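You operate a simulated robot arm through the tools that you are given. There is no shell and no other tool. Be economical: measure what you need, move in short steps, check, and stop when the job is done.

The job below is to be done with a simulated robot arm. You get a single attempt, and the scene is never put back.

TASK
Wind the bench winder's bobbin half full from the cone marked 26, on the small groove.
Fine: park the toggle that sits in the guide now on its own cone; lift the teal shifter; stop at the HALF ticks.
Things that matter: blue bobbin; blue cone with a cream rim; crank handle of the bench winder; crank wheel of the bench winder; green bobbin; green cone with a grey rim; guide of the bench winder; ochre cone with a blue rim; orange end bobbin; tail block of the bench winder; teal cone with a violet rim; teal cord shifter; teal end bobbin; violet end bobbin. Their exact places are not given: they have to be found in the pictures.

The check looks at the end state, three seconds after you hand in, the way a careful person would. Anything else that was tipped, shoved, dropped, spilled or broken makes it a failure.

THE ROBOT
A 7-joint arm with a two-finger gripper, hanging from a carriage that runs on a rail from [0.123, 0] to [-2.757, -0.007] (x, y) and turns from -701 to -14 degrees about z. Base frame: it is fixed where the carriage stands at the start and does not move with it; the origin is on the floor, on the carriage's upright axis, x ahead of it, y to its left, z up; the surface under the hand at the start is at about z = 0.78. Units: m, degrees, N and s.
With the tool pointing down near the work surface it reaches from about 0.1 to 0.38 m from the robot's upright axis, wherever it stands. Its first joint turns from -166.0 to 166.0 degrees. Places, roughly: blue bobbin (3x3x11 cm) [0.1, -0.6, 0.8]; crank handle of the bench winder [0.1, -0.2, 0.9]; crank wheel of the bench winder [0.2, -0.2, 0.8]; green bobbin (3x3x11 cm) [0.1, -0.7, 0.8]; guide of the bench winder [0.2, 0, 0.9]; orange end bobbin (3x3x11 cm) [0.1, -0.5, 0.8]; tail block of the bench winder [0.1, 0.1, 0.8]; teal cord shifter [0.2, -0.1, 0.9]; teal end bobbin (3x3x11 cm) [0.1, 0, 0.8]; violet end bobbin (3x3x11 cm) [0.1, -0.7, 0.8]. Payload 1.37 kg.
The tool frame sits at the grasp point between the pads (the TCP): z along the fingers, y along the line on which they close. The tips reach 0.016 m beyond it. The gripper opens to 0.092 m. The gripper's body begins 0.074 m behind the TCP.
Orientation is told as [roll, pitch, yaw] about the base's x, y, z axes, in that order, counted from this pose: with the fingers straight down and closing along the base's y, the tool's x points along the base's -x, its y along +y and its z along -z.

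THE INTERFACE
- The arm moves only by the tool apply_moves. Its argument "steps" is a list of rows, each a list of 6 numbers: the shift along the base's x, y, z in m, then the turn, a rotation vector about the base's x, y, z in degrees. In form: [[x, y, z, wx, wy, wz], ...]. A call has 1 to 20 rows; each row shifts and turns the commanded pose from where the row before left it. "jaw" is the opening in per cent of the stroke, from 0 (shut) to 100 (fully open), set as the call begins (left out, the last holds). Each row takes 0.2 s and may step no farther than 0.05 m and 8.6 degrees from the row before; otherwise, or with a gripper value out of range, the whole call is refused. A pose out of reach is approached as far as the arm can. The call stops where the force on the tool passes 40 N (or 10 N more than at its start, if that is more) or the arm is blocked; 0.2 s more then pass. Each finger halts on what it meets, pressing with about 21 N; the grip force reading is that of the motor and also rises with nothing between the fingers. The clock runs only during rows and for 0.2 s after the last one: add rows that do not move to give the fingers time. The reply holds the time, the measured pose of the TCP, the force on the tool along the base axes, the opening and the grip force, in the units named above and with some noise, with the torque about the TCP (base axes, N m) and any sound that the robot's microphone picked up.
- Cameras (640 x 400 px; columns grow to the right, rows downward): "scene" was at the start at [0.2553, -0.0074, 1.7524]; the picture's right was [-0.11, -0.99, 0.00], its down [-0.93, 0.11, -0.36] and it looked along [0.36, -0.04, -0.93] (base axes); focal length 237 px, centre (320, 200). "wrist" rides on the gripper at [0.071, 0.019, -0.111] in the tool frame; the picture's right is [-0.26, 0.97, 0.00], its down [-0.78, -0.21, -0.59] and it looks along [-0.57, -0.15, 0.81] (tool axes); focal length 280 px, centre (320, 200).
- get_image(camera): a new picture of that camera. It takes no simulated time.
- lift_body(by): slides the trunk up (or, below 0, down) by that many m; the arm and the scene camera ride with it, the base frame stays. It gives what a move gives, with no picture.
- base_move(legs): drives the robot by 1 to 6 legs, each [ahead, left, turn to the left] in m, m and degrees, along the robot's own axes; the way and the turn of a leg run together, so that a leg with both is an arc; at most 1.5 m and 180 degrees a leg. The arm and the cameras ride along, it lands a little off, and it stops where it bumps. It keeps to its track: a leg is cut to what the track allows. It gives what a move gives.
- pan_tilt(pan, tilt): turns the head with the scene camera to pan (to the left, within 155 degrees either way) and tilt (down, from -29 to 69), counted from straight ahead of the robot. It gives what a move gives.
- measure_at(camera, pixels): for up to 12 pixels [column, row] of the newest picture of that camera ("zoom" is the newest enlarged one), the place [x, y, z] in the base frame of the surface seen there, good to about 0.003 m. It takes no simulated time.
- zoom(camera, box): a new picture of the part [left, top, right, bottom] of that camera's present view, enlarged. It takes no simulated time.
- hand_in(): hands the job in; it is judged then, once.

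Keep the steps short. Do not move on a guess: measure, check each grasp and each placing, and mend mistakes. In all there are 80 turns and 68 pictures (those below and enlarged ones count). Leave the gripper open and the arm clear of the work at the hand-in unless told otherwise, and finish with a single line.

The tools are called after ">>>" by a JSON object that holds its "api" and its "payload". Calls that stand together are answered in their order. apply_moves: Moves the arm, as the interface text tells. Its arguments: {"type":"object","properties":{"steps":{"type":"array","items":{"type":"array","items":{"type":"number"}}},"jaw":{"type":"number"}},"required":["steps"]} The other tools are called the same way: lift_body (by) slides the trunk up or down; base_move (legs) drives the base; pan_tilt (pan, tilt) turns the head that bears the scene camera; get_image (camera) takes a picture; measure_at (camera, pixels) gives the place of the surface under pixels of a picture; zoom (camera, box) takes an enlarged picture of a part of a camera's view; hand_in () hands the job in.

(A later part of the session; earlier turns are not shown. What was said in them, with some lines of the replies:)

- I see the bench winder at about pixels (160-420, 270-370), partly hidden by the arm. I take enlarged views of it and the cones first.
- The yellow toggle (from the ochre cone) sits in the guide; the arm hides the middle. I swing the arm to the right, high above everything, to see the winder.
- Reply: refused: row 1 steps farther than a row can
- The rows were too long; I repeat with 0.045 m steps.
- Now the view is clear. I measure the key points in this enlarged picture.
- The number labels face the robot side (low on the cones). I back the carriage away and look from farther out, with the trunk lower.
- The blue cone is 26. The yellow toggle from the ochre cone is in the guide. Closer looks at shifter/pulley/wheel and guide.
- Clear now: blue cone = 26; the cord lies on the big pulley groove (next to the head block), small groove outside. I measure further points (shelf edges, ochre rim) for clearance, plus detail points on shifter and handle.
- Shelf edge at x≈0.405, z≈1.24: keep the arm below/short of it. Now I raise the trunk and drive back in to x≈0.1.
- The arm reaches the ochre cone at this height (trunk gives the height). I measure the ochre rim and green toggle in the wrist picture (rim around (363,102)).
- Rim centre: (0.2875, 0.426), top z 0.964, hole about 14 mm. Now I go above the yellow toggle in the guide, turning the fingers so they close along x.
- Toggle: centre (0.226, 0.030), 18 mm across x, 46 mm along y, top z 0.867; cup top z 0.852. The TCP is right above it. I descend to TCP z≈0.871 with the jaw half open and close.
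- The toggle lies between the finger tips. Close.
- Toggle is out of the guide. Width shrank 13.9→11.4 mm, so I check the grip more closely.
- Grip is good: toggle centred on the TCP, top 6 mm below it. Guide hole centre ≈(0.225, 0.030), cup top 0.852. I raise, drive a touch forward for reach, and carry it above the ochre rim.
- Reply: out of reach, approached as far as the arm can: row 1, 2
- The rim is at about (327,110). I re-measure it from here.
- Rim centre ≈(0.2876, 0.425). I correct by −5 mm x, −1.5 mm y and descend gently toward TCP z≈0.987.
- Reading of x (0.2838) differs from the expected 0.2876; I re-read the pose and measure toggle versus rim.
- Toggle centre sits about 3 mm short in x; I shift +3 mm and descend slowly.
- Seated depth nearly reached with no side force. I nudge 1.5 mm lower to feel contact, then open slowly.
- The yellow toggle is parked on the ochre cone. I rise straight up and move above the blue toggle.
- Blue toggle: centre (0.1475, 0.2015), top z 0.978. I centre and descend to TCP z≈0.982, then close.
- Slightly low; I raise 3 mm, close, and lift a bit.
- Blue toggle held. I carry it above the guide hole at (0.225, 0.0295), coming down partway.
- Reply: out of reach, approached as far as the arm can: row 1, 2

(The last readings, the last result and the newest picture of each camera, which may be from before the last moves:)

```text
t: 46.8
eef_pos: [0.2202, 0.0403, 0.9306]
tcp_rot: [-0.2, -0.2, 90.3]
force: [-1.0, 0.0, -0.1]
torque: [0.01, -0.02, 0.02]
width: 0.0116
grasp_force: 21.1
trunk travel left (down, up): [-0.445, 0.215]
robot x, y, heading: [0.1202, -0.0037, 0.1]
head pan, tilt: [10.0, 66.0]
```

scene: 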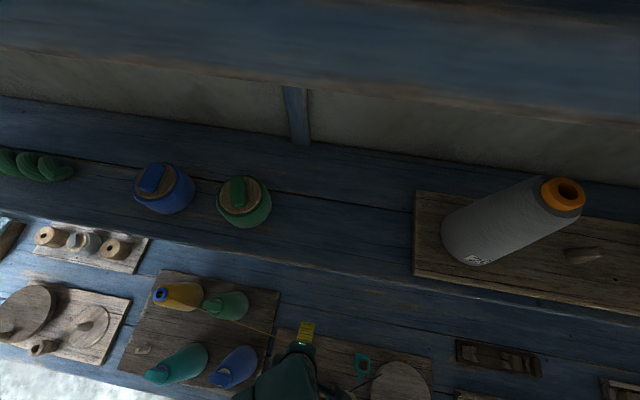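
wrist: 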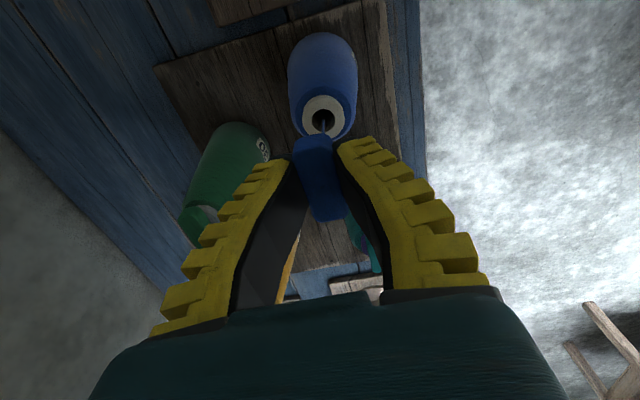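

>>> {"api": "measure_at", "payload": {"camera": "zoom", "pixels": [[215, 130], [335, 120], [270, 65], [275, 182], [245, 140], [312, 140], [278, 108], [275, 172], [285, 250], [250, 280], [345, 290], [285, 210]]}}

```text
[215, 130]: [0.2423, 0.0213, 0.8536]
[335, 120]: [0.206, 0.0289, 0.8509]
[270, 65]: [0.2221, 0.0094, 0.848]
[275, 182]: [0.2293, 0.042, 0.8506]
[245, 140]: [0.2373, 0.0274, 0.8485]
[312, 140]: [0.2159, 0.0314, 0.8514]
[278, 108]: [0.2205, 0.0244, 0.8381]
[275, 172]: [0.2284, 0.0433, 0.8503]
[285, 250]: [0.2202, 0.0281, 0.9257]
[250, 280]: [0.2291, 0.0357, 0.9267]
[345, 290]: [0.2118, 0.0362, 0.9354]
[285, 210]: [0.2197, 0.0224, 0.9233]
```

Toggle now is centred at x 0.2203; needs +5.3 mm x, −12 mm y. I correct and re-read.

>>> {"api": "apply_moves", "payload": {"steps": [[0.0053, -0.0122, 0, 0, 0, 0], [0, 0, -0.01, 0, 0, 0], [0, 0, 0, 0, 0, 0]]}}

>>> {"api": "zoom", "payload": {"camera": "wrist", "box": [260, 50, 400, 230]}}

>>> {"api": "apply_moves", "payload": {"steps": [[0, 0, 0, 0, 0, 0]]}}

```text
t: 47.6
eef_pos: [0.2261, 0.0281, 0.9208]
tcp_rot: [-0.2, -0.2, 90.3]
force: [0.2, 0.2, 1.1]
torque: [0.0, -0.01, 0.01]
width: 0.0113
grasp_force: 21.2
trunk travel left (down, up): [-0.445, 0.215]
robot x, y, heading: [0.1195, -0.0021, -0.0]
head pan, tilt: [10.0, 66.0]
```

```text
2.22 times, centred on (330, 140) of wrist
```

zoom: 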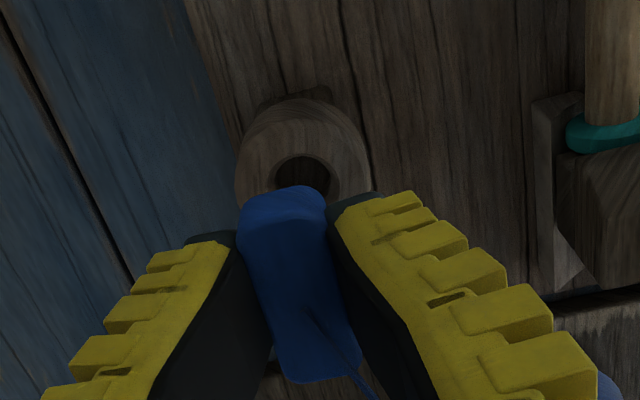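

```text
t: 48.0
eef_pos: [0.2256, 0.0273, 0.9197]
tcp_rot: [-0.2, -0.1, 90.3]
force: [-0.2, 0.8, -0.8]
torque: [-0.01, -0.04, 0.0]
width: 0.0113
grasp_force: 21.1
trunk travel left (down, up): [-0.445, 0.215]
robot x, y, heading: [0.116, -0.0035, 0.2]
head pan, tilt: [10.0, 66.0]
```

Aligned. I descend slowly into the guide hole to TCP z≈0.874.

>>> {"api": "apply_moves", "payload": {"steps": [[0, 0.0007, -0.012, 0, 0, 0], [0, 0, -0.01, 0, 0, 0], [0, 0, -0.007, 0, 0, 0], [0, 0, -0.006, 0, 0, 0], [0, 0, -0.005, 0, 0, 0], [0, 0, -0.004, 0, 0, 0], [0, 0, -0.002, 0, 0, 0], [0, 0, 0, 0, 0, 0]]}}

>>> {"api": "apply_moves", "payload": {"steps": [[0, 0, -0.0015, 0, 0, 0], [0, 0, 0, 0, 0, 0]]}}

>>> {"api": "zoom", "payload": {"camera": "wrist", "box": [260, 50, 400, 230]}}

```text
t: 49.8
eef_pos: [0.2253, 0.0282, 0.8751]
tcp_rot: [-0.3, -0.1, 90.4]
force: [-0.3, 0.3, 0.4]
torque: [0.01, 0.02, 0.01]
width: 0.0114
grasp_force: 20.7
trunk travel left (down, up): [-0.445, 0.215]
robot x, y, heading: [0.1182, 0.001, 0.5]
head pan, tilt: [10.0, 66.0]
```

```text
t: 50.4
eef_pos: [0.2268, 0.0281, 0.8745]
tcp_rot: [-0.2, -0.1, 90.3]
force: [0.4, 0.6, -0.6]
torque: [-0.01, -0.04, 0.01]
width: 0.0113
grasp_force: 20.8
trunk travel left (down, up): [-0.445, 0.215]
robot x, y, heading: [0.1154, 0.0037, 0.3]
head pan, tilt: [10.0, 66.0]
```

```text
2.22 times, centred on (330, 140) of wrist
```

zoom: 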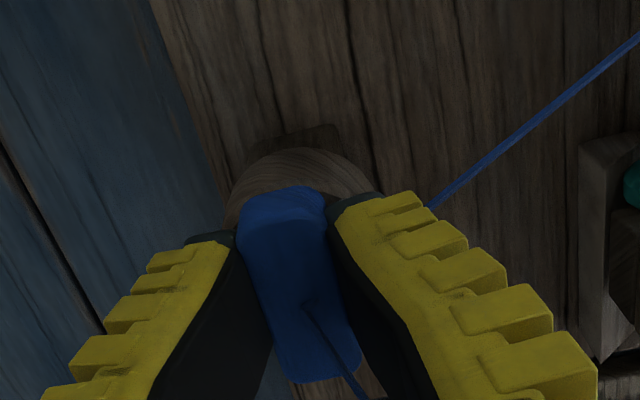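

The thread has connected to the bobbin. A last nudge for contact, then open and rise.

>>> {"api": "apply_moves", "payload": {"steps": [[0, 0, -0.0015, 0, 0, 0], [0, 0, -0.0015, 0, 0, 0], [0, 0, 0, 0, 0, 0]]}}

>>> {"api": "apply_moves", "payload": {"jaw": 40, "steps": [[0, 0, 0, 0, 0, 0], [0, 0, 0, 0, 0, 0], [0, 0, 0, 0, 0, 0], [0, 0, 0.03, 0, 0, 0], [0, 0, 0.04, 0, 0, 0]]}}

>>> {"api": "zoom", "payload": {"camera": "wrist", "box": [200, 0, 460, 200]}}

```text
t: 51.2
eef_pos: [0.2266, 0.0293, 0.8718]
tcp_rot: [-0.2, -0.1, 90.2]
force: [-2.1, -1.4, 12.8]
torque: [0.04, 0.05, 0.02]
width: 0.0164
grasp_force: 20.6
trunk travel left (down, up): [-0.445, 0.215]
robot x, y, heading: [0.1168, -0.0025, 0.5]
head pan, tilt: [10.0, 66.0]
```

```text
t: 52.4
eef_pos: [0.2251, 0.0278, 0.9427]
tcp_rot: [-0.2, -0.1, 90.3]
force: [-0.5, -0.5, 1.0]
torque: [0.02, 0.01, -0.03]
width: 0.04
grasp_force: 2.1
trunk travel left (down, up): [-0.445, 0.215]
robot x, y, heading: [0.1197, -0.0035, 0.3]
head pan, tilt: [10.0, 66.0]
```

```text
2.00 times, centred on (330, 100) of wrist
```

zoom: 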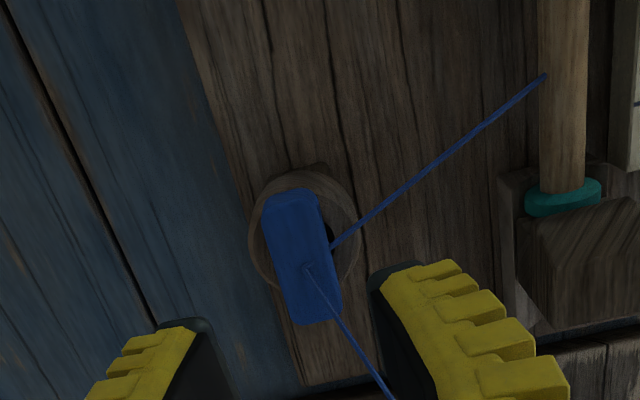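

Blue toggle is seated in the guide. Now the teal shifter at about (0.217, −0.126): I go above it and turn the fingers back to close along y.

>>> {"api": "apply_moves", "payload": {"steps": [[0, 0, 0.04, 0, 0, 0], [-0.0007, -0.014, 0, 0, 0, -8.2], [-0.0007, -0.014, 0, 0, 0, -8.2], [-0.0007, -0.014, 0, 0, 0, -8.2], [-0.0007, -0.014, 0, 0, 0, -8.2], [-0.0007, -0.014, 0, 0, 0, -8.2], [-0.0007, -0.014, 0, 0, 0, -8.2], [-0.0007, -0.014, 0, 0, 0, -8.2], [-0.0007, -0.014, 0, 0, 0, -8.2], [-0.0007, -0.014, 0, 0, 0, -8.2], [-0.0007, -0.014, 0, 0, 0, -8.2], [-0.0007, -0.014, 0, 0, 0, -8.2], [0, 0, 0, 0, 0, 0]], "jaw": 55}}

>>> {"api": "get_image", "payload": {"camera": "wrist"}}

```text
t: 55.2
eef_pos: [0.2196, -0.1263, 0.9806]
tcp_rot: [-0.2, -0.1, 0.1]
force: [0.2, -0.8, -0.3]
torque: [0.02, 0.0, 0.01]
width: 0.0536
grasp_force: 1.6
trunk travel left (down, up): [-0.445, 0.215]
robot x, y, heading: [0.1202, -0.0015, 0.3]
head pan, tilt: [10.0, 66.0]
```

```text
28 pictures are left
```

wrist: 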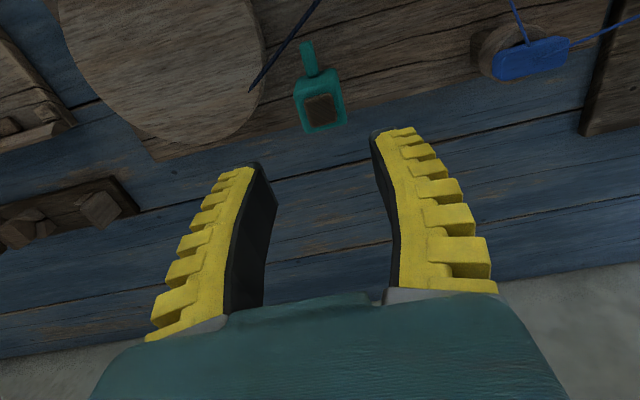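

>>> {"api": "measure_at", "payload": {"camera": "wrist", "pixels": [[300, 103], [342, 97], [308, 130], [345, 122], [317, 92], [322, 108], [327, 128], [310, 60], [303, 88], [335, 80]]}}

>>> {"api": "zoom", "payload": {"camera": "wrist", "box": [240, 20, 400, 150]}}

```text
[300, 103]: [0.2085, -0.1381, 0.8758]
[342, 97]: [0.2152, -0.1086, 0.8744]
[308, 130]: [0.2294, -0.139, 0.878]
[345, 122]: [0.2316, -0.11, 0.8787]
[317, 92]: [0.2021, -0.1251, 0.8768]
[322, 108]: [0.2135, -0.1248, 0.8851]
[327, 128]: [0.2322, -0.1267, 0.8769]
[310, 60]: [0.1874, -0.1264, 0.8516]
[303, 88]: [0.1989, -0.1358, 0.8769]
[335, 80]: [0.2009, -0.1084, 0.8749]
```

```text
3.08 times, centred on (320, 85) of wrist
```

zoom: 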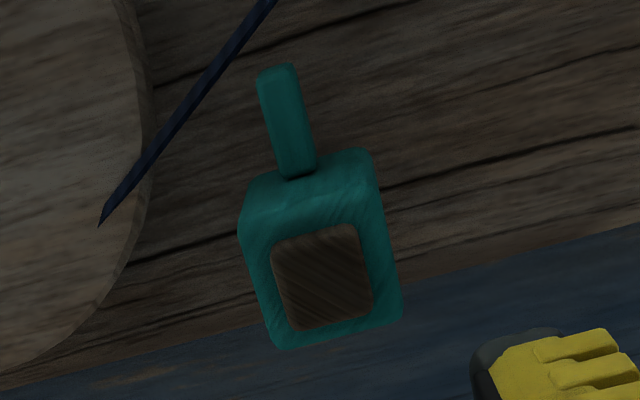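

Shifter body: centre (0.217, −0.124), top z 0.877, 30 mm wide along y. I descend to TCP z≈0.868 and close.

>>> {"api": "apply_moves", "payload": {"steps": [[-0.0025, 0.0022, -0.04, 0, 0, 0], [0, 0, -0.035, 0, 0, 0], [0, 0, -0.02, 0, 0, 0], [0, 0, -0.017, 0, 0, 0], [0, 0, 0, 0, 0, 0]]}}

>>> {"api": "apply_moves", "payload": {"jaw": 15, "steps": [[0, 0, 0, 0, 0, 0], [0, 0, 0, 0, 0, 0], [0, 0, 0, 0, 0, 0]]}}

>>> {"api": "get_image", "payload": {"camera": "wrist"}}

```text
t: 56.4
eef_pos: [0.2151, -0.124, 0.868]
tcp_rot: [-0.2, -0.1, 0.1]
force: [-0.2, -0.2, 0.5]
torque: [-0.02, 0.02, -0.02]
width: 0.0535
grasp_force: 2.0
trunk travel left (down, up): [-0.445, 0.215]
robot x, y, heading: [0.1184, -0.0023, 0.1]
head pan, tilt: [10.0, 66.0]
```

```text
t: 57.2
eef_pos: [0.2146, -0.1254, 0.8694]
tcp_rot: [-0.3, -0.1, 0.1]
force: [-2.6, -3.9, 15.8]
torque: [0.05, 0.18, 0.0]
width: 0.0298
grasp_force: 27.9
trunk travel left (down, up): [-0.445, 0.215]
robot x, y, heading: [0.1187, -0.0014, 0.5]
head pan, tilt: [10.0, 66.0]
```

```text
26 pictures are left
```

wrist: 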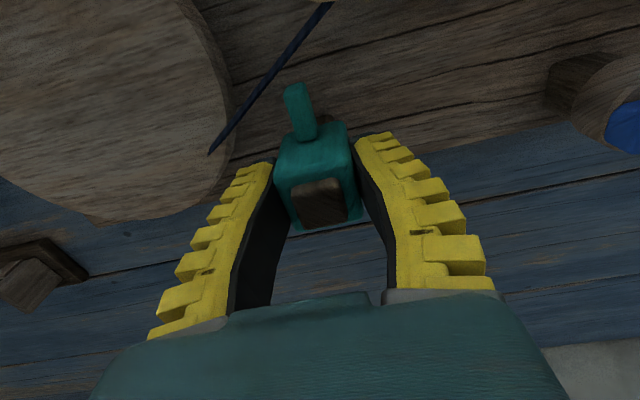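

Gripped (29.8 mm). I lift in small steps and watch force and sound.

>>> {"api": "apply_moves", "payload": {"steps": [[0, 0, 0.004, 0, 0, 0], [0, 0, 0.004, 0, 0, 0], [0, 0, 0.004, 0, 0, 0], [0, 0, 0, 0, 0, 0]]}}

>>> {"api": "get_image", "payload": {"camera": "wrist"}}

```text
t: 58.2
eef_pos: [0.2149, -0.124, 0.8802]
tcp_rot: [-0.2, 0.0, 0.1]
force: [-0.4, -7.4, -2.8]
torque: [0.28, 0.11, -0.01]
width: 0.0287
grasp_force: 27.9
trunk travel left (down, up): [-0.445, 0.215]
robot x, y, heading: [0.1163, 0.0011, 0.5]
head pan, tilt: [10.0, 66.0]
```

```text
25 pictures are left
```

wrist: 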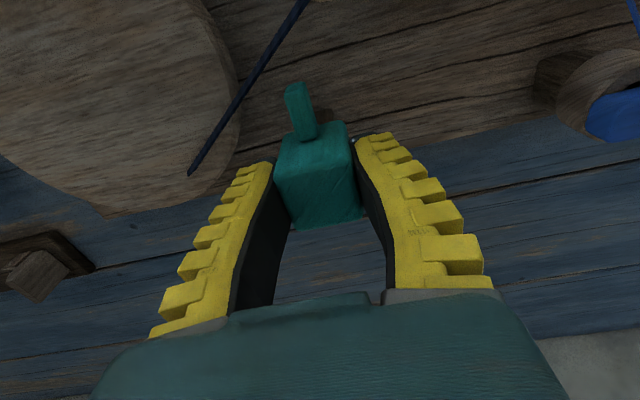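

The shifter has risen ~12 mm. I check the cord on the pulley with the scene camera.

>>> {"api": "pan_tilt", "payload": {"pan": -10, "tilt": 69}}

>>> {"api": "get_image", "payload": {"camera": "scene"}}

```text
t: 59.1
eef_pos: [0.2155, -0.125, 0.8806]
tcp_rot: [-0.2, -0.2, 0.1]
force: [0.5, -6.9, -1.7]
torque: [0.25, 0.04, 0.03]
width: 0.0286
grasp_force: 28.2
trunk travel left (down, up): [-0.445, 0.215]
robot x, y, heading: [0.1214, -0.0024, 0.4]
head pan, tilt: [-10.0, 68.8]
```

```text
24 pictures are left
```

scene: 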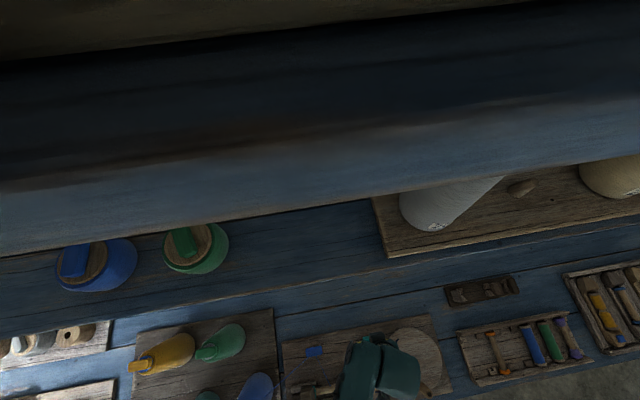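

The arm hides it. I continue lifting in small steps, looking for the upper stop.

>>> {"api": "apply_moves", "payload": {"steps": [[0, 0, 0.003, 0, 0, 0], [0, 0, 0.003, 0, 0, 0], [0, 0, 0, 0, 0, 0]]}}

>>> {"api": "get_image", "payload": {"camera": "wrist"}}

```text
t: 59.9
eef_pos: [0.2151, -0.1255, 0.8877]
tcp_rot: [-0.2, -0.1, 0.1]
force: [-0.1, -6.0, -2.1]
torque: [0.24, 0.01, -0.01]
width: 0.0285
grasp_force: 27.7
trunk travel left (down, up): [-0.445, 0.215]
robot x, y, heading: [0.1165, 0.0019, 0.2]
head pan, tilt: [-10.0, 68.8]
```

```text
23 pictures are left
```

wrist: 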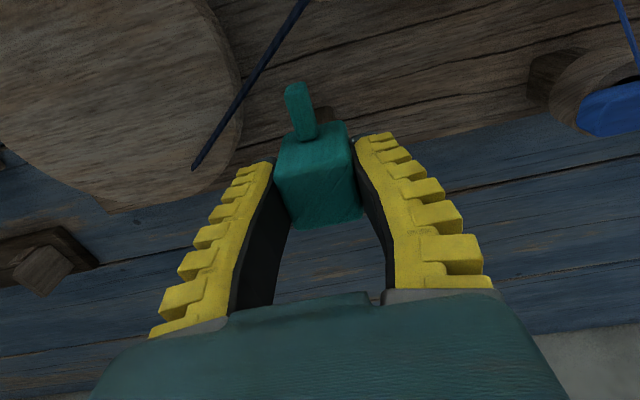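

I open the fingers here to see whether the shifter stays up, then back off upward and look.

>>> {"api": "apply_moves", "payload": {"jaw": 55, "steps": [[0, 0, 0, 0, 0, 0], [0, 0, 0, 0, 0, 0], [0, 0, 0, 0, 0, 0], [0, 0, 0.02, 0, 0, 0], [0, 0, 0.04, 0, 0, 0], [0.03, 0, 0.03, 0, 0, 0], [0.03, 0, 0, 0, 0, 0], [0, 0, 0, 0, 0, 0]]}}

>>> {"api": "get_image", "payload": {"camera": "wrist"}}

```text
t: 61.7
eef_pos: [0.277, -0.1226, 0.9756]
tcp_rot: [-0.2, -0.1, 0.1]
force: [-1.0, -0.1, -1.2]
torque: [-0.01, 0.0, 0.02]
width: 0.0534
grasp_force: 2.0
trunk travel left (down, up): [-0.445, 0.215]
robot x, y, heading: [0.1187, -0.0018, 0.5]
head pan, tilt: [-10.0, 68.8]
```

```text
22 pictures are left
```

wrist: 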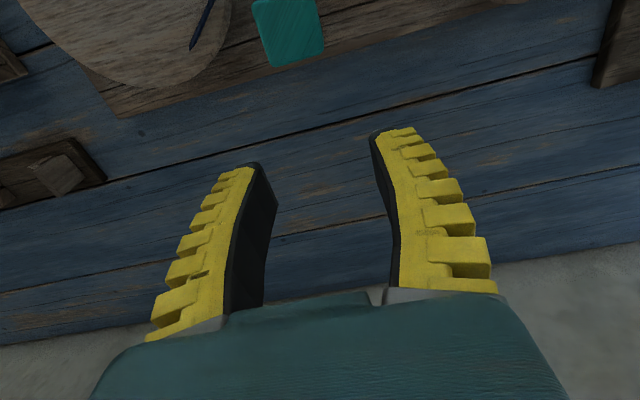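

The shifter stays up. I move toward the pulley to view the cord and the shifter height.

>>> {"api": "measure_at", "payload": {"camera": "wrist", "pixels": [[285, 25], [270, 50], [310, 40]]}}

>>> {"api": "apply_moves", "payload": {"steps": [[-0.03, 0, 0.03, 0, 0, 0], [-0.03, 0, 0.03, 0, 0, 0], [-0.035, 0, 0, 0, 0, 0], [-0.035, 0, 0, 0, 0, 0], [0, 0, 0, 0, 0, 0]]}}

>>> {"api": "get_image", "payload": {"camera": "wrist"}}

```text
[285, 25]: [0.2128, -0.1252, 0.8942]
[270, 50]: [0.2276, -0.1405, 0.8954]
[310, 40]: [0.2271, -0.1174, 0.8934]
```

```text
t: 62.9
eef_pos: [0.1481, -0.1223, 1.0385]
tcp_rot: [-0.2, -0.1, 0.2]
force: [-0.8, 0.4, -0.1]
torque: [0.01, 0.02, 0.02]
width: 0.0536
grasp_force: 1.7
trunk travel left (down, up): [-0.445, 0.215]
robot x, y, heading: [0.1215, -0.0027, 0.4]
head pan, tilt: [-10.0, 68.8]
```

```text
21 pictures are left
```

wrist: 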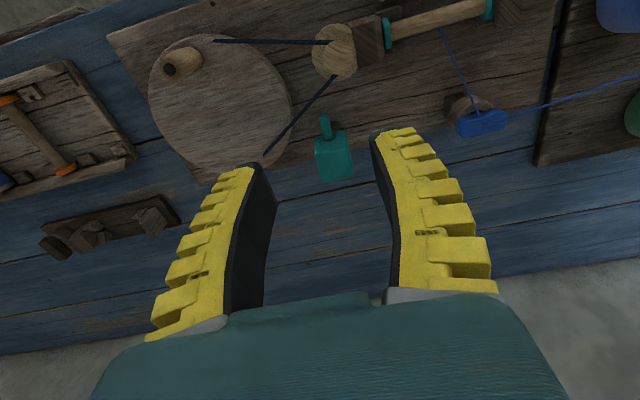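

>>> {"api": "zoom", "payload": {"camera": "wrist", "box": [200, 0, 400, 180]}}

>>> {"api": "measure_at", "payload": {"camera": "wrist", "pixels": [[168, 70], [185, 60], [190, 70], [165, 75], [222, 105], [320, 42], [332, 75], [320, 127], [293, 100], [148, 95], [200, 180]]}}

```text
2.22 times, centred on (300, 90) of wrist
```

zoom: 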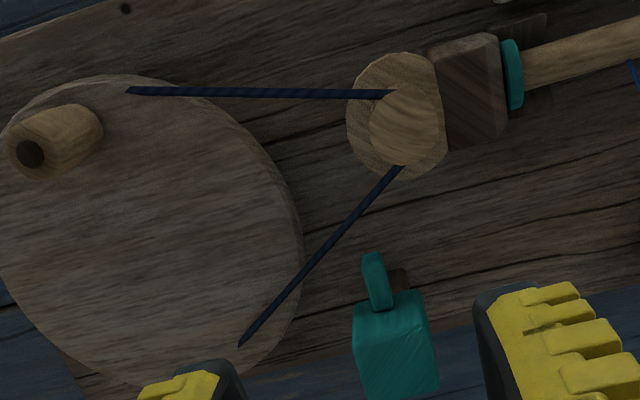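

```text
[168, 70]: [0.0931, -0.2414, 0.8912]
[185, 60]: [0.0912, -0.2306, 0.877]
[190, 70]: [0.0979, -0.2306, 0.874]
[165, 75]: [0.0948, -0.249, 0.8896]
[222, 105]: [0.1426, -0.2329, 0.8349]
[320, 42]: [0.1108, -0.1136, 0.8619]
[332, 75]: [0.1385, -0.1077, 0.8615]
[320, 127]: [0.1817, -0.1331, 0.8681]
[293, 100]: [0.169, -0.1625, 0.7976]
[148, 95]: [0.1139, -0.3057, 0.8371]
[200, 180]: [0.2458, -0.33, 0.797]
```

>>> {"api": "zoom", "payload": {"camera": "wrist", "box": [290, 10, 390, 90]}}

```text
5.00 times, centred on (340, 50) of wrist
```

zoom: 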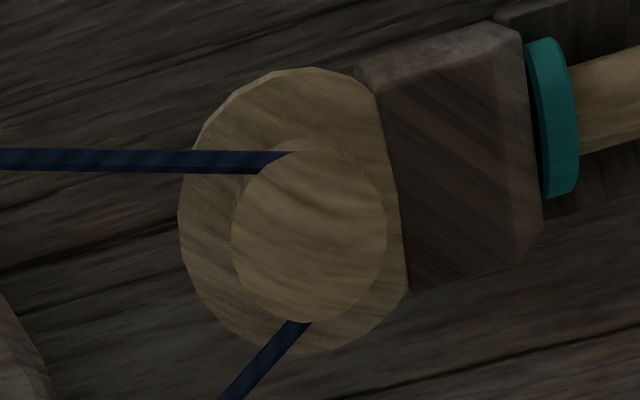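

The cord now runs on the small top sheave. Wheel: centre ≈(0.152, −0.2395), radius 0.0765; handle axis ≈(0.0925, −0.241), top z 0.892. I go above the handle.

>>> {"api": "apply_moves", "payload": {"steps": [[-0.0185, -0.039, 0, 0, 0, 0], [-0.0185, -0.04, 0, 0, 0, 0], [-0.0185, -0.04, 0, 0, 0, 0], [0, 0, -0.04, 0, 0, 0], [0, 0, -0.04, 0, 0, 0], [0, 0, 0, 0, 0, 0]]}}

>>> {"api": "get_image", "payload": {"camera": "wrist"}}

```text
t: 64.3
eef_pos: [0.0926, -0.2405, 0.9575]
tcp_rot: [-0.3, -0.1, 0.2]
force: [0.3, -0.6, -1.4]
torque: [-0.04, -0.03, -0.01]
width: 0.0534
grasp_force: 1.9
trunk travel left (down, up): [-0.445, 0.215]
robot x, y, heading: [0.1203, -0.0001, 0.5]
head pan, tilt: [-10.0, 68.8]
```

```text
18 pictures are left
```

wrist: 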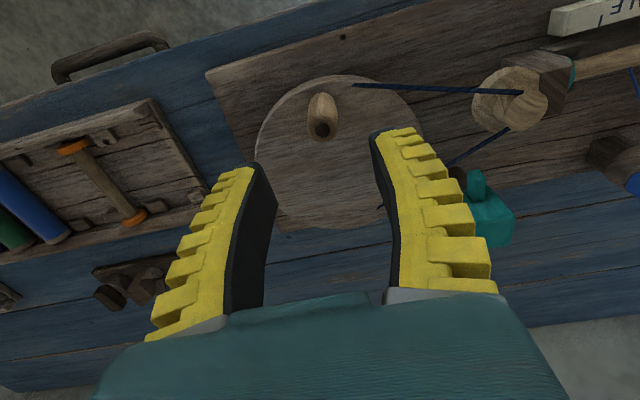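

>>> {"api": "measure_at", "payload": {"camera": "wrist", "pixels": [[322, 138], [309, 120], [338, 118], [312, 132], [334, 130], [258, 145], [420, 115], [340, 76], [332, 205], [322, 131]]}}

```text
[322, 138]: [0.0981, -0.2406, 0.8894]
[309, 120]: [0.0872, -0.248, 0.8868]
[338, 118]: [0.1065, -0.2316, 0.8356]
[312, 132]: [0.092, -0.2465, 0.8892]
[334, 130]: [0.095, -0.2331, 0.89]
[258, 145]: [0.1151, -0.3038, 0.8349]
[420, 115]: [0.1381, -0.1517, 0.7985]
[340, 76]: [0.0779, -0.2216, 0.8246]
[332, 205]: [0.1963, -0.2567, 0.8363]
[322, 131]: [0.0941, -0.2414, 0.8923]
```

Handle centre (0.093, −0.2405), centred under the TCP. Descend to z≈0.867 and grip.

>>> {"api": "apply_moves", "payload": {"steps": [[0.0005, 0, -0.03, 0, 0, 0], [0, 0, -0.03, 0, 0, 0], [0, 0, -0.02, 0, 0, 0], [0, 0, -0.01, 0, 0, 0], [0, 0, 0, 0, 0, 0]]}}

>>> {"api": "apply_moves", "payload": {"jaw": 5, "steps": [[0, 0, 0, 0, 0, 0], [0, 0, 0, 0, 0, 0], [0, 0, 0, 0, 0, 0]]}}

```text
t: 65.5
eef_pos: [0.0928, -0.2407, 0.8662]
tcp_rot: [-0.1, -0.1, 0.2]
force: [0.4, -0.2, -0.2]
torque: [0.03, 0.02, 0.0]
width: 0.0533
grasp_force: 2.6
trunk travel left (down, up): [-0.445, 0.215]
robot x, y, heading: [0.121, 0.0009, 0.2]
head pan, tilt: [-10.0, 68.8]
```

```text
t: 66.3
eef_pos: [0.0911, -0.2419, 0.8669]
tcp_rot: [-0.2, -0.1, 0.0]
force: [-0.6, 0.8, -2.6]
torque: [0.07, -0.09, 0.0]
width: 0.0156
grasp_force: 28.0
trunk travel left (down, up): [-0.445, 0.215]
robot x, y, heading: [0.1179, 0.002, 0.5]
head pan, tilt: [-10.0, 68.8]
```

Handle gripped (15.6 mm). I try a careful quarter turn clockwise (seen from above) about (0.152, −0.2395), r=0.059, and check force and bobbin.

>>> {"api": "apply_moves", "payload": {"steps": [[0.002, 0.0153, 0, 0, 0, 0], [0.0059, 0.0142, 0, 0, 0, 0], [0.0094, 0.0122, 0, 0, 0, 0], [0.0122, 0.0094, 0, 0, 0, 0], [0.0142, 0.0059, 0, 0, 0, 0], [0.0153, 0.002, 0, 0, 0, 0]]}}

>>> {"api": "get_image", "payload": {"camera": "wrist"}}

```text
t: 67.7
eef_pos: [0.1484, -0.1777, 0.8663]
tcp_rot: [0.2, 0.0, 0.1]
force: [-1.5, 20.9, 16.8]
torque: [0.11, 0.29, -0.03]
width: 0.015
grasp_force: 27.2
trunk travel left (down, up): [-0.445, 0.215]
robot x, y, heading: [0.1205, -0.0025, 0.4]
head pan, tilt: [-10.0, 68.8]
```

```text
17 pictures are left
```

wrist: 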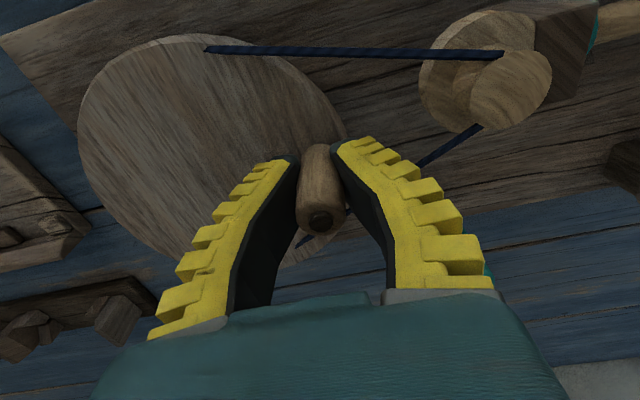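

The wheel turned with the handle. Radial force of 21 N shows my radius is a bit small; I measure the wheel rim and handle here to refine.

>>> {"api": "measure_at", "payload": {"camera": "wrist", "pixels": [[82, 130], [105, 75], [175, 40], [240, 55], [100, 185], [150, 235], [320, 100], [320, 222], [311, 205], [340, 130]]}}

>>> {"api": "zoom", "payload": {"camera": "wrist", "box": [420, 0, 640, 130]}}

```text
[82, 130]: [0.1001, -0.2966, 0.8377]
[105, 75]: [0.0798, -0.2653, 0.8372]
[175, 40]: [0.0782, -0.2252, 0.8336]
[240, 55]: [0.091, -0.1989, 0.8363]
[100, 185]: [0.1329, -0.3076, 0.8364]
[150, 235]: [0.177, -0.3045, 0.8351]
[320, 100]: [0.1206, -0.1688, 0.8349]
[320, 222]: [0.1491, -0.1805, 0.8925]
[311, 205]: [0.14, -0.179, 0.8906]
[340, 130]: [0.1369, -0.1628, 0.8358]
```

```text
2.91 times, centred on (530, 65) of wrist
```

zoom: 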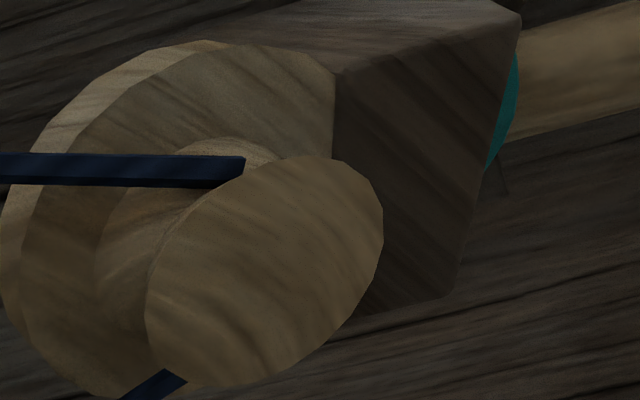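

Refined: centre ≈(0.151, −0.2375), r≈0.060. I correct and go on clockwise three quarters of a turn.

>>> {"api": "apply_moves", "payload": {"steps": [[0.001, 0.005, 0, 0, 0, 0], [0.0155, -0.002, 0, 0, 0, 0], [0.0145, -0.006, 0, 0, 0, 0], [0.0124, -0.0095, 0, 0, 0, 0], [0.0095, -0.0124, 0, 0, 0, 0], [0.006, -0.0145, 0, 0, 0, 0], [0.002, -0.0155, 0, 0, 0, 0], [-0.002, -0.0155, 0, 0, 0, 0], [-0.006, -0.0145, 0, 0, 0, 0], [-0.0095, -0.0124, 0, 0, 0, 0], [-0.0124, -0.0095, 0, 0, 0, 0], [-0.0145, -0.006, 0, 0, 0, 0], [-0.0155, -0.002, 0, 0, 0, 0], [-0.0155, 0.002, 0, 0, 0, 0], [-0.0145, 0.006, 0, 0, 0, 0], [-0.0124, 0.0095, 0, 0, 0, 0], [-0.0095, 0.0124, 0, 0, 0, 0], [-0.006, 0.0145, 0, 0, 0, 0], [-0.002, 0.0155, 0, 0, 0, 0]]}}

>>> {"api": "get_image", "payload": {"camera": "wrist"}}

```text
t: 71.7
eef_pos: [0.0924, -0.2404, 0.8668]
tcp_rot: [-0.2, -0.2, 0.2]
force: [3.6, 1.2, 26.9]
torque: [0.02, 0.02, 0.02]
width: 0.012
grasp_force: 27.4
trunk travel left (down, up): [-0.445, 0.215]
robot x, y, heading: [0.1156, 0.0008, -0.0]
head pan, tilt: [-10.0, 68.8]
```

```text
15 pictures are left
```

wrist: 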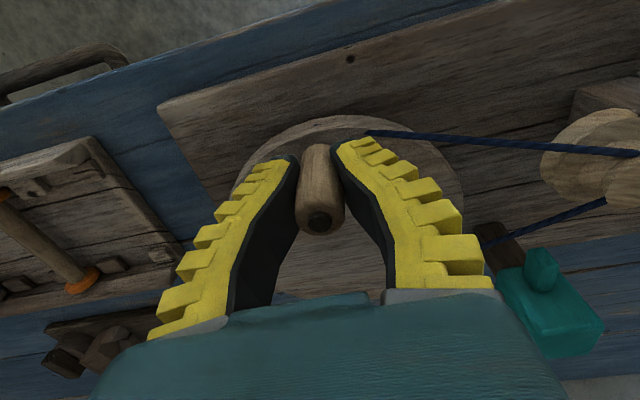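

One full clockwise turn done. I look at the bobbin with the scene camera.

>>> {"api": "zoom", "payload": {"camera": "scene", "box": [270, 330, 400, 400]}}

```text
4.92 times, centred on (335, 365) of scene
```

zoom: 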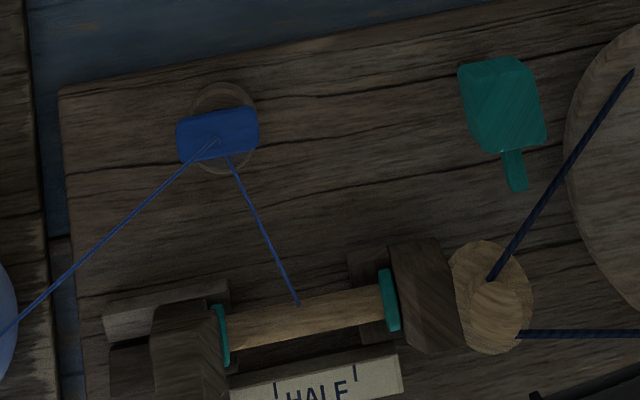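

No package is visible yet after one turn. I wind another clockwise turn and a quarter (22.5° rows), raising the grip 1.5 mm to relieve the vertical force.

>>> {"api": "apply_moves", "payload": {"steps": [[0.0046, 0.023, 0.0015, 0, 0, 0], [0.013, 0.0195, 0, 0, 0, 0], [0.0195, 0.013, 0, 0, 0, 0], [0.023, 0.0046, 0, 0, 0, 0], [0.023, -0.0046, 0, 0, 0, 0], [0.0195, -0.013, 0, 0, 0, 0], [0.013, -0.0195, 0, 0, 0, 0], [0.0046, -0.023, 0, 0, 0, 0], [-0.0046, -0.023, 0, 0, 0, 0], [-0.013, -0.0195, 0, 0, 0, 0], [-0.0195, -0.013, 0, 0, 0, 0], [-0.023, -0.0046, 0, 0, 0, 0], [-0.023, 0.0046, 0, 0, 0, 0], [-0.0195, 0.013, 0, 0, 0, 0], [-0.013, 0.0195, 0, 0, 0, 0], [-0.0046, 0.023, 0, 0, 0, 0]]}}

>>> {"api": "zoom", "payload": {"camera": "scene", "box": [270, 340, 380, 400]}}

```text
t: 75.1
eef_pos: [0.0932, -0.2401, 0.87]
tcp_rot: [-0.2, -0.1, 0.2]
force: [3.5, 0.5, 7.3]
torque: [-0.01, 0.13, 0.01]
width: 0.0077
grasp_force: 28.0
trunk travel left (down, up): [-0.445, 0.215]
robot x, y, heading: [0.1197, -0.0009, 0.1]
head pan, tilt: [-10.0, 68.8]
```

```text
5.82 times, centred on (325, 370) of scene
```

zoom: 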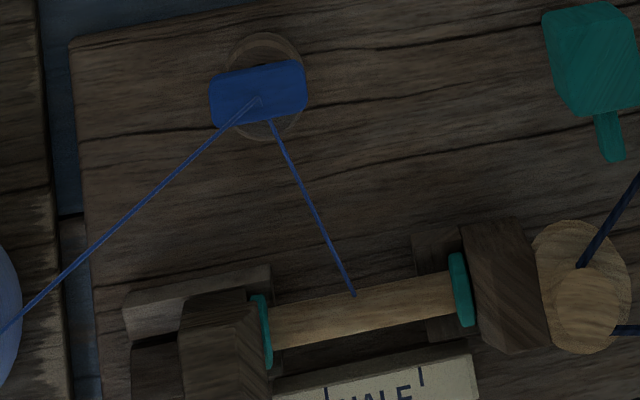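

Still no yarn, and the grip width shrank to 7.7 mm — the handle may be slipping toward the finger edge. I look.

>>> {"api": "get_image", "payload": {"camera": "wrist"}}

```text
12 pictures are left
```

wrist: 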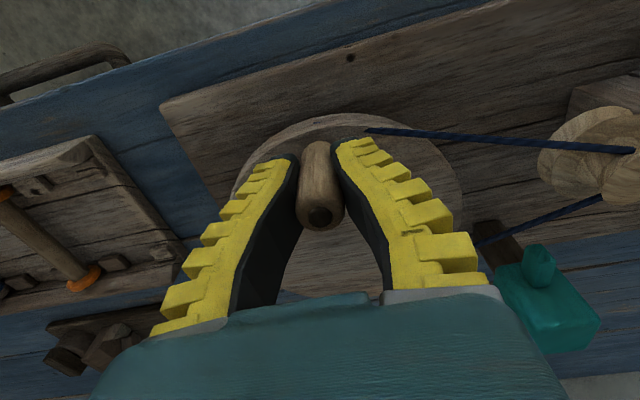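

The wheel did turn two full turns with no yarn, so clockwise is likely the wrong way. I re-grip freshly and wind counter-clockwise one turn, twice, then look.

>>> {"api": "apply_moves", "payload": {"jaw": 30, "steps": [[0, 0, 0, 0, 0, 0], [0, 0, 0, 0, 0, 0]]}}

>>> {"api": "apply_moves", "payload": {"jaw": 8, "steps": [[0, 0, 0, 0, 0, 0], [0, 0, 0, 0, 0, 0], [0, 0, 0, 0, 0, 0]]}}

>>> {"api": "apply_moves", "payload": {"steps": [[0.0046, -0.023, 0, 0, 0, 0], [0.013, -0.0195, 0, 0, 0, 0], [0.0195, -0.013, 0, 0, 0, 0], [0.023, -0.0046, 0, 0, 0, 0], [0.023, 0.0046, 0, 0, 0, 0], [0.0195, 0.013, 0, 0, 0, 0], [0.013, 0.0195, 0, 0, 0, 0], [0.0046, 0.023, 0, 0, 0, 0], [-0.0046, 0.023, 0, 0, 0, 0], [-0.013, 0.0195, 0, 0, 0, 0], [-0.0195, 0.013, 0, 0, 0, 0], [-0.023, 0.0046, 0, 0, 0, 0], [-0.023, -0.0046, 0, 0, 0, 0], [-0.0195, -0.013, 0, 0, 0, 0], [-0.013, -0.0195, 0, 0, 0, 0], [-0.0046, -0.023, 0, 0, 0, 0]]}}

>>> {"api": "zoom", "payload": {"camera": "scene", "box": [290, 360, 370, 400]}}

```text
t: 75.7
eef_pos: [0.09, -0.2401, 0.8688]
tcp_rot: [-0.1, -0.1, 0.0]
force: [-0.2, 0.0, 0.8]
torque: [0.04, 0.01, -0.02]
width: 0.0311
grasp_force: 2.5
trunk travel left (down, up): [-0.445, 0.215]
robot x, y, heading: [0.1191, 0.0019, 0.3]
head pan, tilt: [-10.0, 68.8]
```

```text
t: 76.5
eef_pos: [0.0912, -0.2412, 0.8688]
tcp_rot: [-0.1, -0.2, 0.1]
force: [1.3, 1.1, 3.3]
torque: [0.0, -0.35, 0.0]
width: 0.0145
grasp_force: 27.9
trunk travel left (down, up): [-0.445, 0.215]
robot x, y, heading: [0.1202, 0.0027, 0.2]
head pan, tilt: [-10.0, 68.8]
```

```text
t: 79.9
eef_pos: [0.0927, -0.24, 0.8685]
tcp_rot: [-0.1, -0.2, 0.2]
force: [-1.6, -0.1, 3.6]
torque: [0.1, 0.04, -0.02]
width: 0.0122
grasp_force: 27.8
trunk travel left (down, up): [-0.445, 0.215]
robot x, y, heading: [0.1178, 0.0002, 0.5]
head pan, tilt: [-10.0, 68.8]
```

```text
8.00 times, centred on (330, 380) of scene
```

zoom: 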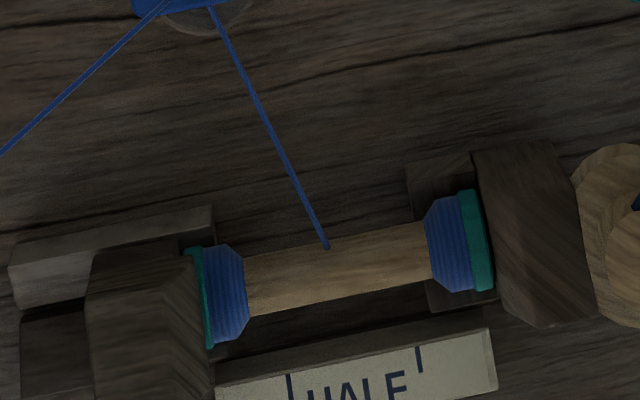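

Counter-clockwise winds: yarn grows from both ends inwards. I measure the yarn's inner edges and the HALF ticks.

>>> {"api": "measure_at", "payload": {"camera": "zoom", "pixels": [[213, 290], [238, 285], [246, 288], [253, 288], [290, 385], [419, 360], [422, 250], [430, 250], [440, 245], [460, 240], [468, 238], [204, 295]]}}

```text
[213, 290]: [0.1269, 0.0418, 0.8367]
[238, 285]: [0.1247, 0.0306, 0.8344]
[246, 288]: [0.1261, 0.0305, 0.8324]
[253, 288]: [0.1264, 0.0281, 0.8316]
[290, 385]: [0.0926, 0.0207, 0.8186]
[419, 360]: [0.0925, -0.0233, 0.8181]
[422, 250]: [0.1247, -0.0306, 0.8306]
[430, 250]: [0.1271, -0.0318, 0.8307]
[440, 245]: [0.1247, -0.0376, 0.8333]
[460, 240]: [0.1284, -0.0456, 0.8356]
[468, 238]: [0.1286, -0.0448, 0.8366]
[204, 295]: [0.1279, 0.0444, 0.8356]
```

Ticks at y +0.0207 / −0.0233; yarn edges now about +0.030 / −0.032, started at ±0.043. So about 0.75 turn more. I wind half a turn and look.

>>> {"api": "apply_moves", "payload": {"steps": [[0.0046, -0.023, 0, 0, 0, 0], [0.013, -0.0195, 0, 0, 0, 0], [0.0195, -0.013, 0, 0, 0, 0], [0.023, -0.0046, 0, 0, 0, 0], [0.023, 0.0046, 0, 0, 0, 0], [0.0195, 0.013, 0, 0, 0, 0], [0.013, 0.0195, 0, 0, 0, 0], [0.0046, 0.023, 0, 0, 0, 0]]}}

>>> {"api": "zoom", "payload": {"camera": "scene", "box": [290, 360, 370, 400]}}

>>> {"api": "measure_at", "payload": {"camera": "zoom", "pixels": [[250, 285], [257, 285], [264, 285], [271, 283], [395, 255], [402, 255], [408, 253], [414, 253], [420, 250], [290, 385], [419, 360]]}}

```text
t: 81.7
eef_pos: [0.2158, -0.2375, 0.8702]
tcp_rot: [-0.1, -0.3, 0.2]
force: [17.4, 2.0, -2.8]
torque: [-0.06, -0.59, 0.01]
width: 0.0101
grasp_force: 27.8
trunk travel left (down, up): [-0.445, 0.215]
robot x, y, heading: [0.1171, -0.0004, 0.1]
head pan, tilt: [-10.0, 68.8]
```

```text
8.00 times, centred on (330, 380) of scene
```

zoom: 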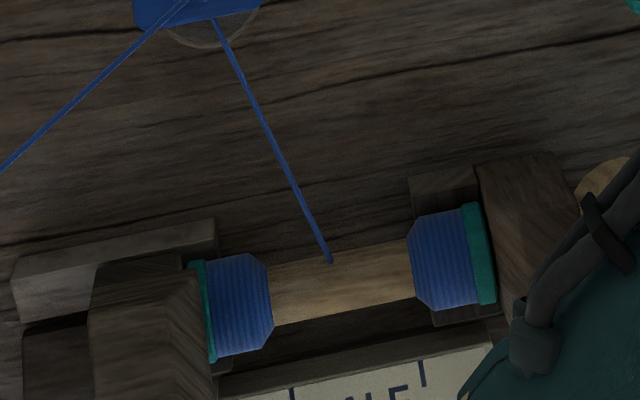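

```text
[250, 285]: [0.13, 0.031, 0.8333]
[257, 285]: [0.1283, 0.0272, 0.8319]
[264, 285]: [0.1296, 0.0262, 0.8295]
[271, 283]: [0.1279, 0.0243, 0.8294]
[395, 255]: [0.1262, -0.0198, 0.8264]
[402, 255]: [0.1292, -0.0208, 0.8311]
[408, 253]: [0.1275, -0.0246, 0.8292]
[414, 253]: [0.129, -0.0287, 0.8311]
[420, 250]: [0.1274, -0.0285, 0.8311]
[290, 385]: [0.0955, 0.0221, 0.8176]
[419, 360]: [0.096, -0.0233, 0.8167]
```

Yarn edges now ≈ +0.0245 / −0.026, about 2 mm short of the ticks. I turn one more 22.5° step and look closer.

>>> {"api": "apply_moves", "payload": {"steps": [[-0.0012, 0.0117, 0, 0, 0, 0], [-0.0034, 0.0113, 0, 0, 0, 0], [0, 0, 0, 0, 0, 0]]}}

>>> {"api": "zoom", "payload": {"camera": "scene", "box": [308, 370, 356, 400]}}

>>> {"api": "measure_at", "payload": {"camera": "zoom", "pixels": [[195, 240], [205, 240], [215, 238], [225, 236], [235, 234], [430, 200], [440, 198], [450, 196], [460, 194], [470, 192]]}}

```text
t: 82.5
eef_pos: [0.2101, -0.2162, 0.8693]
tcp_rot: [-0.2, -0.3, 0.2]
force: [18.1, 8.0, 18.7]
torque: [-0.02, -0.08, 0.03]
width: 0.01
grasp_force: 27.7
trunk travel left (down, up): [-0.445, 0.215]
robot x, y, heading: [0.1178, 0.0023, 0.1]
head pan, tilt: [-10.0, 68.8]
```

```text
13.33 times, centred on (332, 385) of scene
```

zoom: 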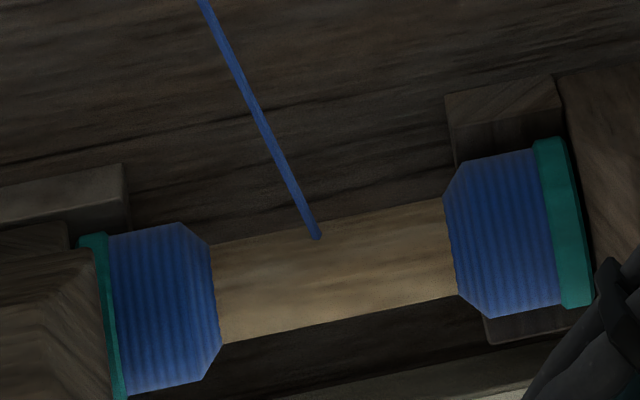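

```text
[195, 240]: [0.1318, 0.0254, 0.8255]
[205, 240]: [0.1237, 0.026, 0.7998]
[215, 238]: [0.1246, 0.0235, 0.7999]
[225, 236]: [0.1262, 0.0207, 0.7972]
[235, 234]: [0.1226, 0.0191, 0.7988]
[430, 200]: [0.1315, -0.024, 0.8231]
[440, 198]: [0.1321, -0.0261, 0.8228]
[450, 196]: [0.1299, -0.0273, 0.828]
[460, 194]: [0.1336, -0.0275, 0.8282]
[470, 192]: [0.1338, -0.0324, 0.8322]
```

Filled fraction is growing linearly (~0.293 per turn) and is now ≈0.46; HALF needs ≈0.49–0.50, i.e. ~40° more. I turn 40°.

>>> {"api": "apply_moves", "payload": {"steps": [[-0.0048, 0.0091, 0, 0, 0, 0], [-0.0064, 0.0085, 0, 0, 0, 0], [-0.0077, 0.0069, 0, 0, 0, 0], [-0.0088, 0.0058, 0, 0, 0, 0], [0, 0, 0, 0, 0, 0]]}}

>>> {"api": "zoom", "payload": {"camera": "scene", "box": [304, 364, 362, 400]}}

```text
t: 83.7
eef_pos: [0.1789, -0.1831, 0.8689]
tcp_rot: [-0.1, 0.2, 0.1]
force: [2.5, 6.6, 24.9]
torque: [0.07, 0.35, 0.01]
width: 0.0111
grasp_force: 28.3
trunk travel left (down, up): [-0.445, 0.215]
robot x, y, heading: [0.1207, -0.0011, 0.5]
head pan, tilt: [-10.0, 68.8]
```

```text
11.03 times, centred on (333, 382) of scene
```

zoom: 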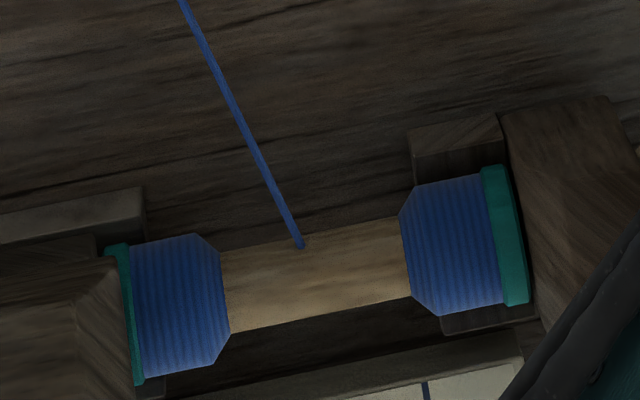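

>>> {"api": "measure_at", "payload": {"camera": "zoom", "pixels": [[218, 290], [224, 290], [230, 290], [236, 290], [392, 260], [398, 260], [404, 260], [410, 260], [425, 390], [137, 311], [493, 241]]}}

```text
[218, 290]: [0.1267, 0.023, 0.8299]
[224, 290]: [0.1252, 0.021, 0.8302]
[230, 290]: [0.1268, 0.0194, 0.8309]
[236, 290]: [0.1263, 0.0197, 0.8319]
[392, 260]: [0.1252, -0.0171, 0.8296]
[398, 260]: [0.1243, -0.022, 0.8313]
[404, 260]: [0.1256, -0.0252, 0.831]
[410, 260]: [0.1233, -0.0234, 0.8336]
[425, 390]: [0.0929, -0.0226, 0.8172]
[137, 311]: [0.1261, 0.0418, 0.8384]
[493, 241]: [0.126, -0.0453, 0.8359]
```

Edges now at y ≈ +0.021 and −0.0237, ticks at +0.021 and −0.023: at HALF. I release with a modest opening and rise straight up.

>>> {"api": "apply_moves", "payload": {"jaw": 34, "steps": [[0, 0, 0, 0, 0, 0], [0, 0, 0, 0, 0, 0], [0, 0, 0.02, 0, 0, 0], [0, 0, 0.03, 0, 0, 0], [0, 0, 0.04, 0, 0, 0], [0, 0, 0.04, 0, 0, 0]]}}

>>> {"api": "apply_moves", "payload": {"jaw": 100, "steps": [[0, -0.03, 0, 0, 0, 0], [0, -0.04, 0, 0, 0, 0], [0, -0.04, 0, 0, 0, 0]]}}

>>> {"api": "base_move", "payload": {"legs": [[-0.5, 0, 0]]}}

>>> {"api": "pan_tilt", "payload": {"pan": 12, "tilt": 45}}

>>> {"api": "get_image", "payload": {"camera": "scene"}}

```text
t: 85.1
eef_pos: [0.1771, -0.1837, 0.9988]
tcp_rot: [0.0, 0.1, 0.1]
force: [-0.3, 0.1, -0.5]
torque: [-0.02, -0.05, 0.01]
width: 0.035
grasp_force: 3.1
trunk travel left (down, up): [-0.445, 0.215]
robot x, y, heading: [0.1174, 0.0023, 0.3]
head pan, tilt: [-10.0, 68.8]
```

```text
t: 85.9
eef_pos: [0.1779, -0.2944, 0.999]
tcp_rot: [-0.2, -0.1, 0.2]
force: [1.1, 0.8, -0.6]
torque: [-0.05, -0.04, 0.0]
width: 0.0918
grasp_force: 0.0
trunk travel left (down, up): [-0.445, 0.215]
robot x, y, heading: [0.1193, -0.0001, 0.2]
head pan, tilt: [-10.0, 68.8]
```

```text
t: 88.8
eef_pos: [-0.3272, -0.2944, 0.9986]
tcp_rot: [-0.2, 0.0, 0.3]
force: [0.8, -0.1, -1.0]
torque: [0.01, 0.03, 0.0]
width: 0.0917
grasp_force: 0.1
trunk travel left (down, up): [-0.445, 0.215]
robot x, y, heading: [-0.3865, -0.0008, 0.5]
head pan, tilt: [-10.0, 68.8]
```

```text
t: 89.7
eef_pos: [-0.3289, -0.2943, 0.998]
tcp_rot: [-0.1, -0.1, 0.3]
force: [-0.4, -0.5, 0.1]
torque: [0.03, 0.01, 0.0]
width: 0.092
grasp_force: 0.0
trunk travel left (down, up): [-0.445, 0.215]
robot x, y, heading: [-0.3892, -0.0005, 0.6]
head pan, tilt: [12.0, 45.0]
```

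```text
7 pictures are left
```

scene: 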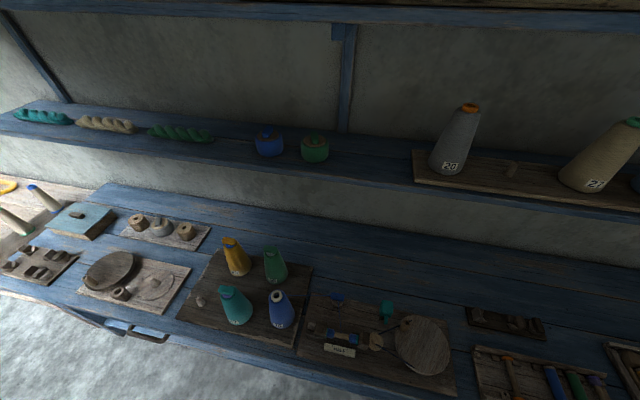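

The arm is clear and nothing was shoved. A last close look at winder and cones.

>>> {"api": "zoom", "payload": {"camera": "scene", "box": [300, 285, 400, 365]}}

>>> {"api": "zoom", "payload": {"camera": "scene", "box": [180, 230, 310, 345]}}

```text
5.00 times, centred on (350, 325) of scene
```

zoom: 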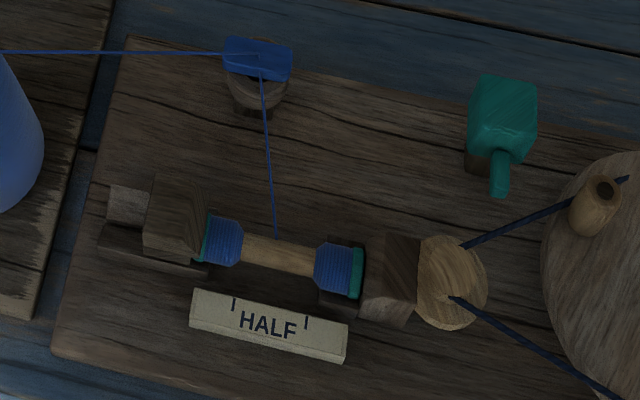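

```text
3.48 times, centred on (245, 288) of scene
```

zoom: 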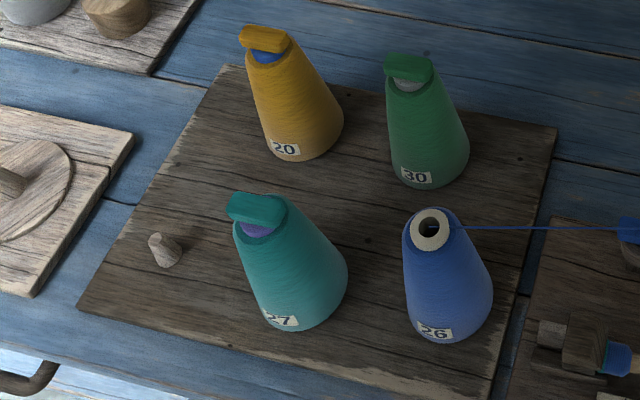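

Everything agrees: the gap between the yarn edges (242–315 px) equals the tick spacing (233–306 px). The yellow toggle is on its own cone, the blue one is in the guide, the shifter is up and the arm is clear. I hand in.

>>> {"api": "hand_in", "payload": {}}

```text
The job is handed in.
```

The bobbin is wound to the HALF ticks from cone 26 on the small groove, the yellow toggle is parked on its ochre cone, and the job is handed in.
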